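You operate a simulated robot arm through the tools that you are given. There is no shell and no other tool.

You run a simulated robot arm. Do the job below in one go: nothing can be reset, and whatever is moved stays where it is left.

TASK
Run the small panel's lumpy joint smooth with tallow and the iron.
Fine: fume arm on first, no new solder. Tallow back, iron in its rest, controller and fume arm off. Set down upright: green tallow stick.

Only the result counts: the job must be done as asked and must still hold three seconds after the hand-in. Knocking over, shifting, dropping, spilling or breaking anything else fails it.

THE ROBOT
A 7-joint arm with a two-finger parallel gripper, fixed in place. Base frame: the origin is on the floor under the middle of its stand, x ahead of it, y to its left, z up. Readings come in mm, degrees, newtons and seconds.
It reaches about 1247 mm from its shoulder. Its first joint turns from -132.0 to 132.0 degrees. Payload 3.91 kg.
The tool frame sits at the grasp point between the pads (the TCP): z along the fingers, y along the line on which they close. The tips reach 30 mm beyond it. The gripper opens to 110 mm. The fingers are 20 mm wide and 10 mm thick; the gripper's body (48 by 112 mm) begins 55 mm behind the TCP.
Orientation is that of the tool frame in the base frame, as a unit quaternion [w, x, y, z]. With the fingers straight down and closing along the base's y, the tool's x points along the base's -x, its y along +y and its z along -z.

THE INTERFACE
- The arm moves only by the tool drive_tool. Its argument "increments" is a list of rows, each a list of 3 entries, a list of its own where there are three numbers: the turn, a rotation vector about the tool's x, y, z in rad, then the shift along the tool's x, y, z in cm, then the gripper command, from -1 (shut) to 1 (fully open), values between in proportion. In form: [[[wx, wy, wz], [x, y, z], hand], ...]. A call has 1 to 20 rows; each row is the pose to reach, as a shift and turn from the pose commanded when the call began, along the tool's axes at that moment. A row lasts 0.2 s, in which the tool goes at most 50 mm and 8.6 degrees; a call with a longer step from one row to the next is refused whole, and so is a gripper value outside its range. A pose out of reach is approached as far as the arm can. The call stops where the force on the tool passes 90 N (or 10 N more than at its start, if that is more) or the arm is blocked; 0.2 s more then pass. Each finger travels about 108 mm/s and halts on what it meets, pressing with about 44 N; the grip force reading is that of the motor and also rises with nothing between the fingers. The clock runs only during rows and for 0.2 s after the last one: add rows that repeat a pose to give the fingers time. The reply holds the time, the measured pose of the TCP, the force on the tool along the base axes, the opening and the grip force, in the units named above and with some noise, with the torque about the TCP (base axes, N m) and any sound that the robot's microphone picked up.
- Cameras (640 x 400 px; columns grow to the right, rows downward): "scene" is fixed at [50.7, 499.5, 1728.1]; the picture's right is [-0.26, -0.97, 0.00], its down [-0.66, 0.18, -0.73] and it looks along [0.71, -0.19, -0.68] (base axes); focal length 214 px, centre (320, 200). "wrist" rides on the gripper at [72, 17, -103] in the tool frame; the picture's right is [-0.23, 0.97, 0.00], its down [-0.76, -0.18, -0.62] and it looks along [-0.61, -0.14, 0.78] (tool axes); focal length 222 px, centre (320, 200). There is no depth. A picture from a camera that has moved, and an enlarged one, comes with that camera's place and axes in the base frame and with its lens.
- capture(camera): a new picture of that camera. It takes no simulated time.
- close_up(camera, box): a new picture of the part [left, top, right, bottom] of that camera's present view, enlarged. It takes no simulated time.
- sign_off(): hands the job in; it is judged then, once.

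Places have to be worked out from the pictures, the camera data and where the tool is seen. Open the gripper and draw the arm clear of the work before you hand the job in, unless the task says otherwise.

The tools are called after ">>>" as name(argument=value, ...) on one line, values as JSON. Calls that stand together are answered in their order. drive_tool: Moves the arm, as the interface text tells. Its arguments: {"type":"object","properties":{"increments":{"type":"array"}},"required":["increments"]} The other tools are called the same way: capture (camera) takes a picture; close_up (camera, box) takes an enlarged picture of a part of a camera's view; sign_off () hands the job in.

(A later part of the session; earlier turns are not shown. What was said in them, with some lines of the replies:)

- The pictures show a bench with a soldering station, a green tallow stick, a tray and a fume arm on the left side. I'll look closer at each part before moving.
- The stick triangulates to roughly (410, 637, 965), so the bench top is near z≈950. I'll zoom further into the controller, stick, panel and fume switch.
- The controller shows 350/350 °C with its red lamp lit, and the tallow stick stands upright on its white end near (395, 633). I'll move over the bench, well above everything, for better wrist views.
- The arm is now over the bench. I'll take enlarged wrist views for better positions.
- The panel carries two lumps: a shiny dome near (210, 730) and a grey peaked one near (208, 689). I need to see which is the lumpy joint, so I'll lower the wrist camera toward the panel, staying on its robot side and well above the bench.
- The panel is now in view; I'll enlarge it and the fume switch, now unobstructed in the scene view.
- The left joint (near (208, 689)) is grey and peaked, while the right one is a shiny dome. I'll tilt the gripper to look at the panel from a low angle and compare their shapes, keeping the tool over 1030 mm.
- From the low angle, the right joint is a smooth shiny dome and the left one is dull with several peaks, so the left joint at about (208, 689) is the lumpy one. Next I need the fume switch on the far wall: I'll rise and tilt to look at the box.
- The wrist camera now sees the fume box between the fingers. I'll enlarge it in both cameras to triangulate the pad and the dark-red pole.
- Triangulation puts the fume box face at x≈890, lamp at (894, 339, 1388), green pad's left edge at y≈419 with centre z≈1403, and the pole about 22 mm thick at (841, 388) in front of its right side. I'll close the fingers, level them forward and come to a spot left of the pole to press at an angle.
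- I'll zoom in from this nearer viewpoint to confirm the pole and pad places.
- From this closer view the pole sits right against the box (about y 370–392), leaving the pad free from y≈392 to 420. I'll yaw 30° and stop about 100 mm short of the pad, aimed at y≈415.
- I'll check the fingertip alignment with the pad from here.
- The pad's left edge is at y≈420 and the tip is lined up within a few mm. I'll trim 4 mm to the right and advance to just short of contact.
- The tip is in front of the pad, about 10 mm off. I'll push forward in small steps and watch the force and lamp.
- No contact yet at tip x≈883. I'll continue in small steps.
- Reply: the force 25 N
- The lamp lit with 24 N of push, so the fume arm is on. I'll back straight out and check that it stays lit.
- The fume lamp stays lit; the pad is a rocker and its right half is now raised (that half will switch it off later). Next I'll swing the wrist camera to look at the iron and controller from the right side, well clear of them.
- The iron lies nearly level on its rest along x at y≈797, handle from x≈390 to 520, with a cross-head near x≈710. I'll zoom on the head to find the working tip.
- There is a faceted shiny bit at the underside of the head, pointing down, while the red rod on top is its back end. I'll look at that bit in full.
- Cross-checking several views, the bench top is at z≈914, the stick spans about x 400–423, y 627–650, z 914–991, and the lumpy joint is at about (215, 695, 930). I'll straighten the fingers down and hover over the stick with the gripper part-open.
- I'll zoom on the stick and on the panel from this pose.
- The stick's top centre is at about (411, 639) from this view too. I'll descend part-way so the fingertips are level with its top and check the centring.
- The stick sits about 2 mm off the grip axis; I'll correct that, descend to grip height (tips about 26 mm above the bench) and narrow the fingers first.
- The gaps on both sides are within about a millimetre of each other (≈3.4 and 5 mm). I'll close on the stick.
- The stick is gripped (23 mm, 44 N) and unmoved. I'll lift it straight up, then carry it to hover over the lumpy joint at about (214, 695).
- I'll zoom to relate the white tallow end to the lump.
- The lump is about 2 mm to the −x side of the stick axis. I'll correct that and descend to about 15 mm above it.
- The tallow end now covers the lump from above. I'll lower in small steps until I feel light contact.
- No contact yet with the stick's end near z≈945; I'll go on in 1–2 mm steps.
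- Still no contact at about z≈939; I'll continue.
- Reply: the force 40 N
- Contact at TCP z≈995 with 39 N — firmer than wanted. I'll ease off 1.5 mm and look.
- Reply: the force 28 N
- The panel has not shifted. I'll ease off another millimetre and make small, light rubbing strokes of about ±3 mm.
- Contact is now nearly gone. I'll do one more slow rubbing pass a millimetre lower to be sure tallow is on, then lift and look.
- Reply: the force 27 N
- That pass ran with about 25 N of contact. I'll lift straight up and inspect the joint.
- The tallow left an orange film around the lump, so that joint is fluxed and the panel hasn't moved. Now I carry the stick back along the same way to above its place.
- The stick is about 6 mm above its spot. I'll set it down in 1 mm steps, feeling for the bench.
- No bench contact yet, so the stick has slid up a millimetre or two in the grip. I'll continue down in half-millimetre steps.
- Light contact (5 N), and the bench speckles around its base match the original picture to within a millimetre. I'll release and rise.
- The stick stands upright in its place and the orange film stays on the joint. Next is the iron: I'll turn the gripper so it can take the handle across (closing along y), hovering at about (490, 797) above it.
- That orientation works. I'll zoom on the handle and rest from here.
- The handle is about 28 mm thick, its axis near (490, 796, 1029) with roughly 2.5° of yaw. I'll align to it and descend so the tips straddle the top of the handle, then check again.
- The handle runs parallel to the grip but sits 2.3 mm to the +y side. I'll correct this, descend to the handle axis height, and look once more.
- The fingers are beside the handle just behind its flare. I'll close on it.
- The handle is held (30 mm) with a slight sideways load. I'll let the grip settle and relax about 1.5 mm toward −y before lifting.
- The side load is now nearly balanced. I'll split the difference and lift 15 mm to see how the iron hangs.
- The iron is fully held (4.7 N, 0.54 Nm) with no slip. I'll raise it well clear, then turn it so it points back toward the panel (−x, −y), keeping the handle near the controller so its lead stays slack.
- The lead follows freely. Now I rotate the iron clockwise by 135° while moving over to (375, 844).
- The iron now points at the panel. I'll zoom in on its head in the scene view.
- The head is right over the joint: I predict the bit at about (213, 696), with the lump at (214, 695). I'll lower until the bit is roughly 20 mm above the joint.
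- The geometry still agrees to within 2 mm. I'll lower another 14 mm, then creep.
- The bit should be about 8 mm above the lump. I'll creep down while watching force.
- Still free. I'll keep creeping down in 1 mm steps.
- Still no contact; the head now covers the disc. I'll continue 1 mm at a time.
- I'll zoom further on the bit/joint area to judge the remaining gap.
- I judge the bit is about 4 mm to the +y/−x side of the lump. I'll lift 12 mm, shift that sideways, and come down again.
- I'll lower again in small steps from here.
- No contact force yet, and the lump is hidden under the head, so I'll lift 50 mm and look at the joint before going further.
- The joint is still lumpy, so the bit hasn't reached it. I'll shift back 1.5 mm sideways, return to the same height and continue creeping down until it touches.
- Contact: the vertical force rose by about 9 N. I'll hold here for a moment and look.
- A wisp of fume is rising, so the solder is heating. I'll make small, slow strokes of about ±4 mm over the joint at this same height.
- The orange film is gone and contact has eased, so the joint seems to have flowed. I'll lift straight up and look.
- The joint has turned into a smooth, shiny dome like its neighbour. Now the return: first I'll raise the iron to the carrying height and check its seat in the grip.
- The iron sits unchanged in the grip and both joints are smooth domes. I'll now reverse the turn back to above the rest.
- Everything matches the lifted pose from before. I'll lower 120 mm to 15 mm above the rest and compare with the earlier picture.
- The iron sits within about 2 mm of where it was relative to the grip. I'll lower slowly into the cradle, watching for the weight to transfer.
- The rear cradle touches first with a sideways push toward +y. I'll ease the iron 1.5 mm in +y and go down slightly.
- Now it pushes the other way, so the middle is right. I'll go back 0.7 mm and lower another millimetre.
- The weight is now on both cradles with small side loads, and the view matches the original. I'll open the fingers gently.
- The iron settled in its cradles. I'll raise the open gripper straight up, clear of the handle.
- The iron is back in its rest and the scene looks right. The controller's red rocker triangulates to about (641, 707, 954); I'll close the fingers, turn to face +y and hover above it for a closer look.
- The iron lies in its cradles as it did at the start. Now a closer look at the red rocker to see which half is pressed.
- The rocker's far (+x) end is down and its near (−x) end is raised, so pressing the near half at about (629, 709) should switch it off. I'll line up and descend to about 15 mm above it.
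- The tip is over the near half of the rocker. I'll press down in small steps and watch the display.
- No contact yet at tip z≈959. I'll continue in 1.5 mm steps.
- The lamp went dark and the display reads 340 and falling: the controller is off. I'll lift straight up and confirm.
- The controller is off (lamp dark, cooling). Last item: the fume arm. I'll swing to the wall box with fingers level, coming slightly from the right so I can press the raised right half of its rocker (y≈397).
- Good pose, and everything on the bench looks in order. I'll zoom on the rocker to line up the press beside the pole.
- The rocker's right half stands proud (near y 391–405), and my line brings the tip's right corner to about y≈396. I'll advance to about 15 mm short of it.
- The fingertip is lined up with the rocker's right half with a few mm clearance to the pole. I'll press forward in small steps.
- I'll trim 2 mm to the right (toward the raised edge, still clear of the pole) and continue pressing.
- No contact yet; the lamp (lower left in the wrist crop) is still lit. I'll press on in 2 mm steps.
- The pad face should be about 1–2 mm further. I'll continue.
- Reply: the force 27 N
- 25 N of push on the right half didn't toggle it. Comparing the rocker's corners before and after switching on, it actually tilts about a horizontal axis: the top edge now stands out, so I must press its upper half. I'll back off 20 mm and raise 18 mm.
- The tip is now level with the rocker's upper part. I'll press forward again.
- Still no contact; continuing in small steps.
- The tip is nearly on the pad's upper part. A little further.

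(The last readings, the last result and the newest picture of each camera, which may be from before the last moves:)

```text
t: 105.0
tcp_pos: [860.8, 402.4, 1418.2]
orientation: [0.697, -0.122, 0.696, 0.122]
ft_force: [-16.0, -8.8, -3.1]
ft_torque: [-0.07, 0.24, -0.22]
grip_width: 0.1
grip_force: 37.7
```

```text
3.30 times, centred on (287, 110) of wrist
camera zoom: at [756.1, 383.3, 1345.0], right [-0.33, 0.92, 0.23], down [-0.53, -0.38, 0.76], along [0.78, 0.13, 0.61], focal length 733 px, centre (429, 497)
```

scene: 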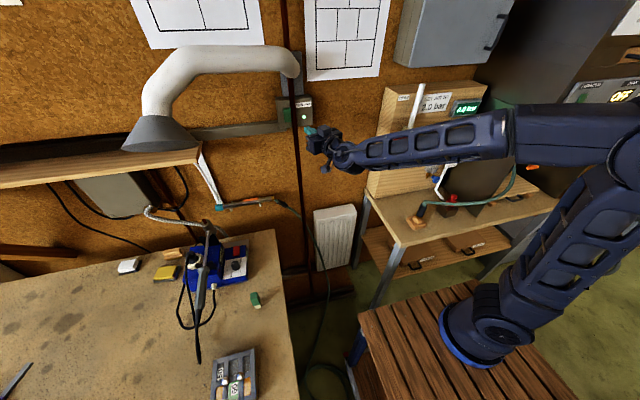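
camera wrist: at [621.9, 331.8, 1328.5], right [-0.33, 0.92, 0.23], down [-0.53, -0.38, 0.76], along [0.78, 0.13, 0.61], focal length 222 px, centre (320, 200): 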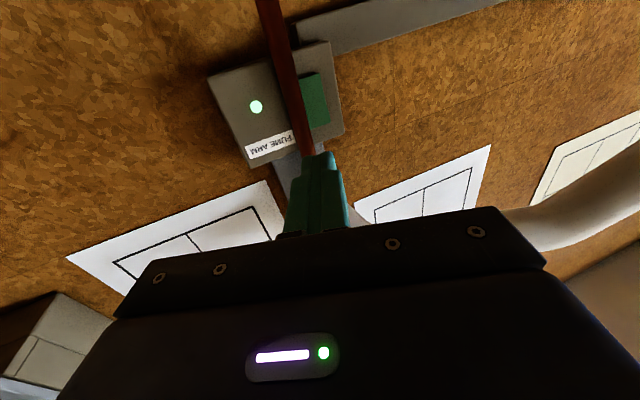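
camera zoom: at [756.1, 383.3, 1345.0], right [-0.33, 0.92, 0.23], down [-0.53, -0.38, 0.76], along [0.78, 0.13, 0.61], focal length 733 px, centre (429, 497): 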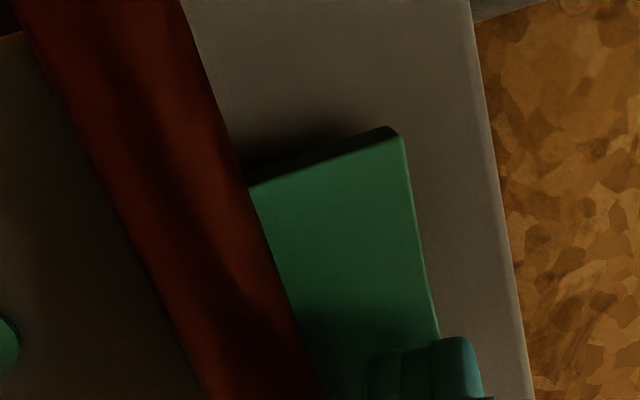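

The lamp has gone dark: the fume arm is off. I'll back straight out along the approach line.

>>> drive_tool(increments=[[[0, 0, 0], [0, 0, -1], -1], [[0, 0, 0], [0, 0, -4], -1], [[0, 0, 0], [0, 0, -8], -1], [[0, 0, 0], [0, 0, -12], -1], [[0, 0, 0], [0, 0, -16], -1], [[0, 0, 0], [0, 0, -16], -1]])

>>> close_up(camera="scene", box=[262, 75, 326, 125])

>>> capture(camera="scene")

>>> close_up(camera="scene", box=[190, 220, 270, 280])

>>> close_up(camera="scene", box=[160, 280, 320, 400])

```text
t: 106.4
tcp_pos: [713.4, 347.9, 1416.2]
orientation: [0.697, -0.122, 0.696, 0.123]
ft_force: [-0.2, -0.8, 0.6]
ft_torque: [0.02, -0.03, 0.03]
grip_width: 0.0
grip_force: 38.0
```

```text
8.00 times, centred on (294, 100) of scene
camera zoom: at [50.7, 499.5, 1728.1], right [-0.26, -0.97, 0.0], down [-0.66, 0.18, -0.73], along [0.71, -0.19, -0.68], focal length 1716 px, centre (528, 1000)
```

zoom: 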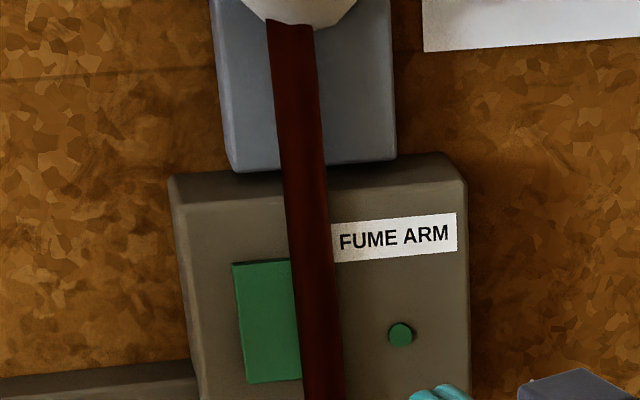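

```text
taken
```

scene: 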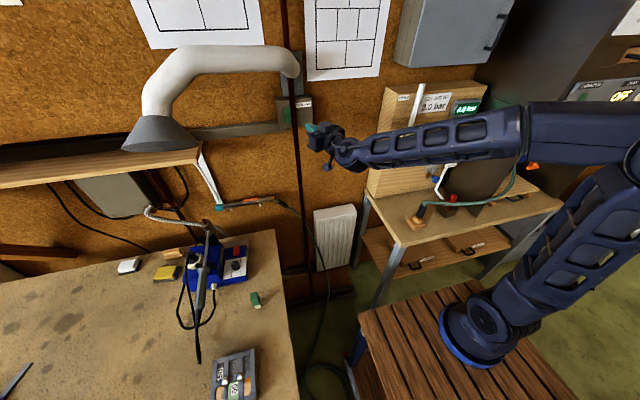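

```text
6.67 times, centred on (230, 250) of scene
camera zoom: at [50.7, 499.5, 1728.1], right [-0.26, -0.97, 0.0], down [-0.66, 0.18, -0.73], along [0.71, -0.19, -0.68], focal length 1430 px, centre (920, -133)
```

zoom: 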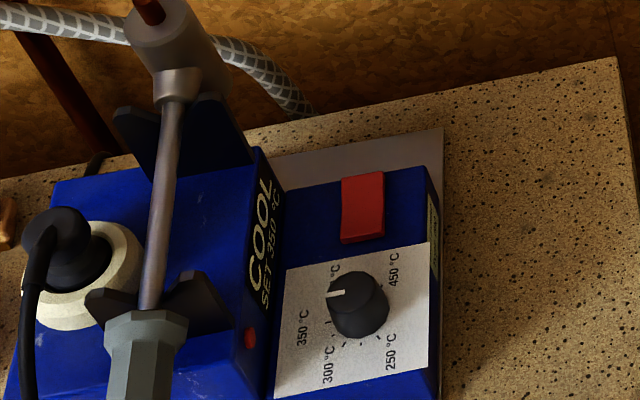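

```text
3.33 times, centred on (240, 340) of scene
camera zoom: at [50.7, 499.5, 1728.1], right [-0.26, -0.97, 0.0], down [-0.66, 0.18, -0.73], along [0.71, -0.19, -0.68], focal length 715 px, centre (587, -267)
```

zoom: 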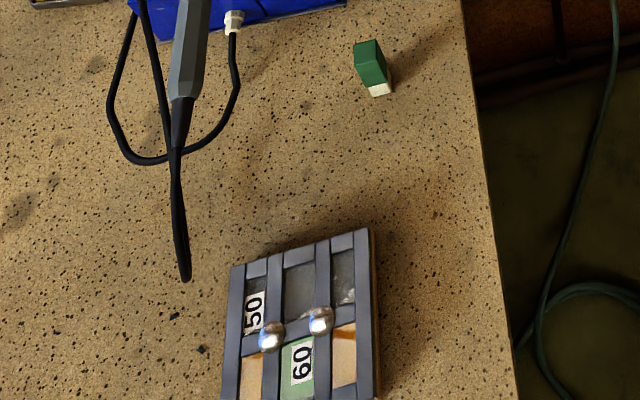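

All is in order: fume lamp dark, controller off and reading COOL, iron in its rest, tallow stick upright in its place, joint smooth. I'll back away further and open the gripper.

>>> drive_tool(increments=[[[0, 0, 0], [0, 0, -4], -0.5], [[0, 0, 0], [0, 0, -8], 0], [[0, 0, 0], [0, 0, -12], 0.5], [[0, 0, 0], [0, 0, -16], 1], [[0, 0, 0], [0, 0, -20], 1], [[0, 0, 0], [0, 0, -20], 1], [[0, 0, 0], [0, 0, -20], 1]])

>>> capture(camera="scene")

>>> close_up(camera="scene", box=[200, 340, 264, 390])

>>> close_up(camera="scene", box=[232, 280, 280, 310])

```text
t: 108.0
tcp_pos: [523.4, 277.7, 1416.8]
orientation: [0.696, -0.122, 0.697, 0.122]
ft_force: [0.1, -0.1, -0.6]
ft_torque: [-0.01, 0.01, 0.02]
grip_width: 109.9
grip_force: 0.0
```

```text
taken
```

scene: 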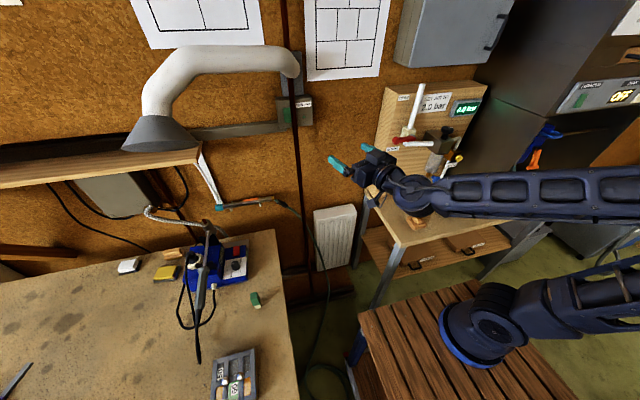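

```text
8.00 times, centred on (232, 365) of scene
camera zoom: at [50.7, 499.5, 1728.1], right [-0.26, -0.97, 0.0], down [-0.66, 0.18, -0.73], along [0.71, -0.19, -0.68], focal length 1716 px, centre (1024, -1120)
```

zoom: 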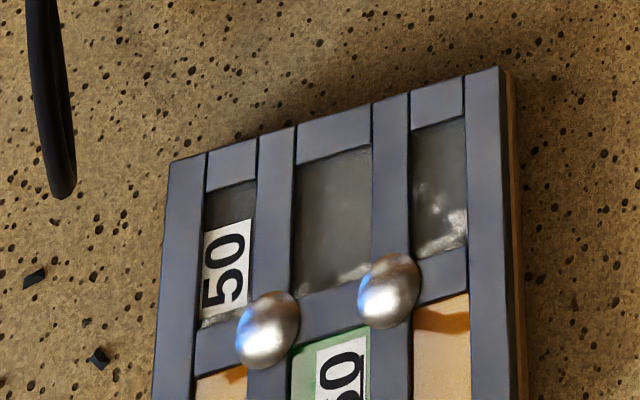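

```text
13.33 times, centred on (256, 295) of scene
camera zoom: at [50.7, 499.5, 1728.1], right [-0.26, -0.97, 0.0], down [-0.66, 0.18, -0.73], along [0.71, -0.19, -0.68], focal length 2860 px, centre (1173, -1067)
```

zoom: 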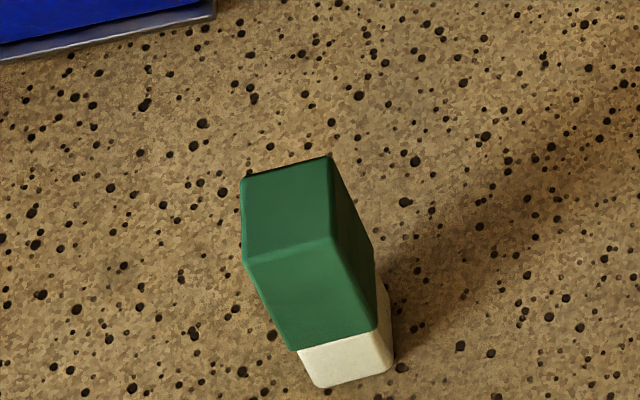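

The panel, iron, controller, fume arm and tallow stick are all in their required final state. The stick is upright within about a millimetre of where it started, and the gripper is open and clear. I'll hand the job in.

>>> sign_off()

```text
The job is handed in.
```

The small panel's lumpy joint is now a smooth, shiny dome like its neighbour, and I've handed the job in. I haven't had the judge's verdict back.

- **Joint:** I took the left one as the lumpy joint, because it was dull and peaked while the right one was already smooth. I put tallow on it, then ran the iron over it at 350 °C. No new solder was added, and the panel did not shift.
- **Fume arm:** it was switched on before anything else and is now off, with its lamp dark. My first try at switching it off pushed its switch at the wrong spot with about 25 N and did nothing. Pressing its upper half worked.
- **Iron and controller:** the iron is back in its rest. The controller is off and its display reads COOL.
- **Tallow stick:** it stands upright within about a millimetre or two of where it started. I pressed it on the joint harder than planned, up to about 39 N, with no visible harm.

The gripper is open and drawn back from the bench.
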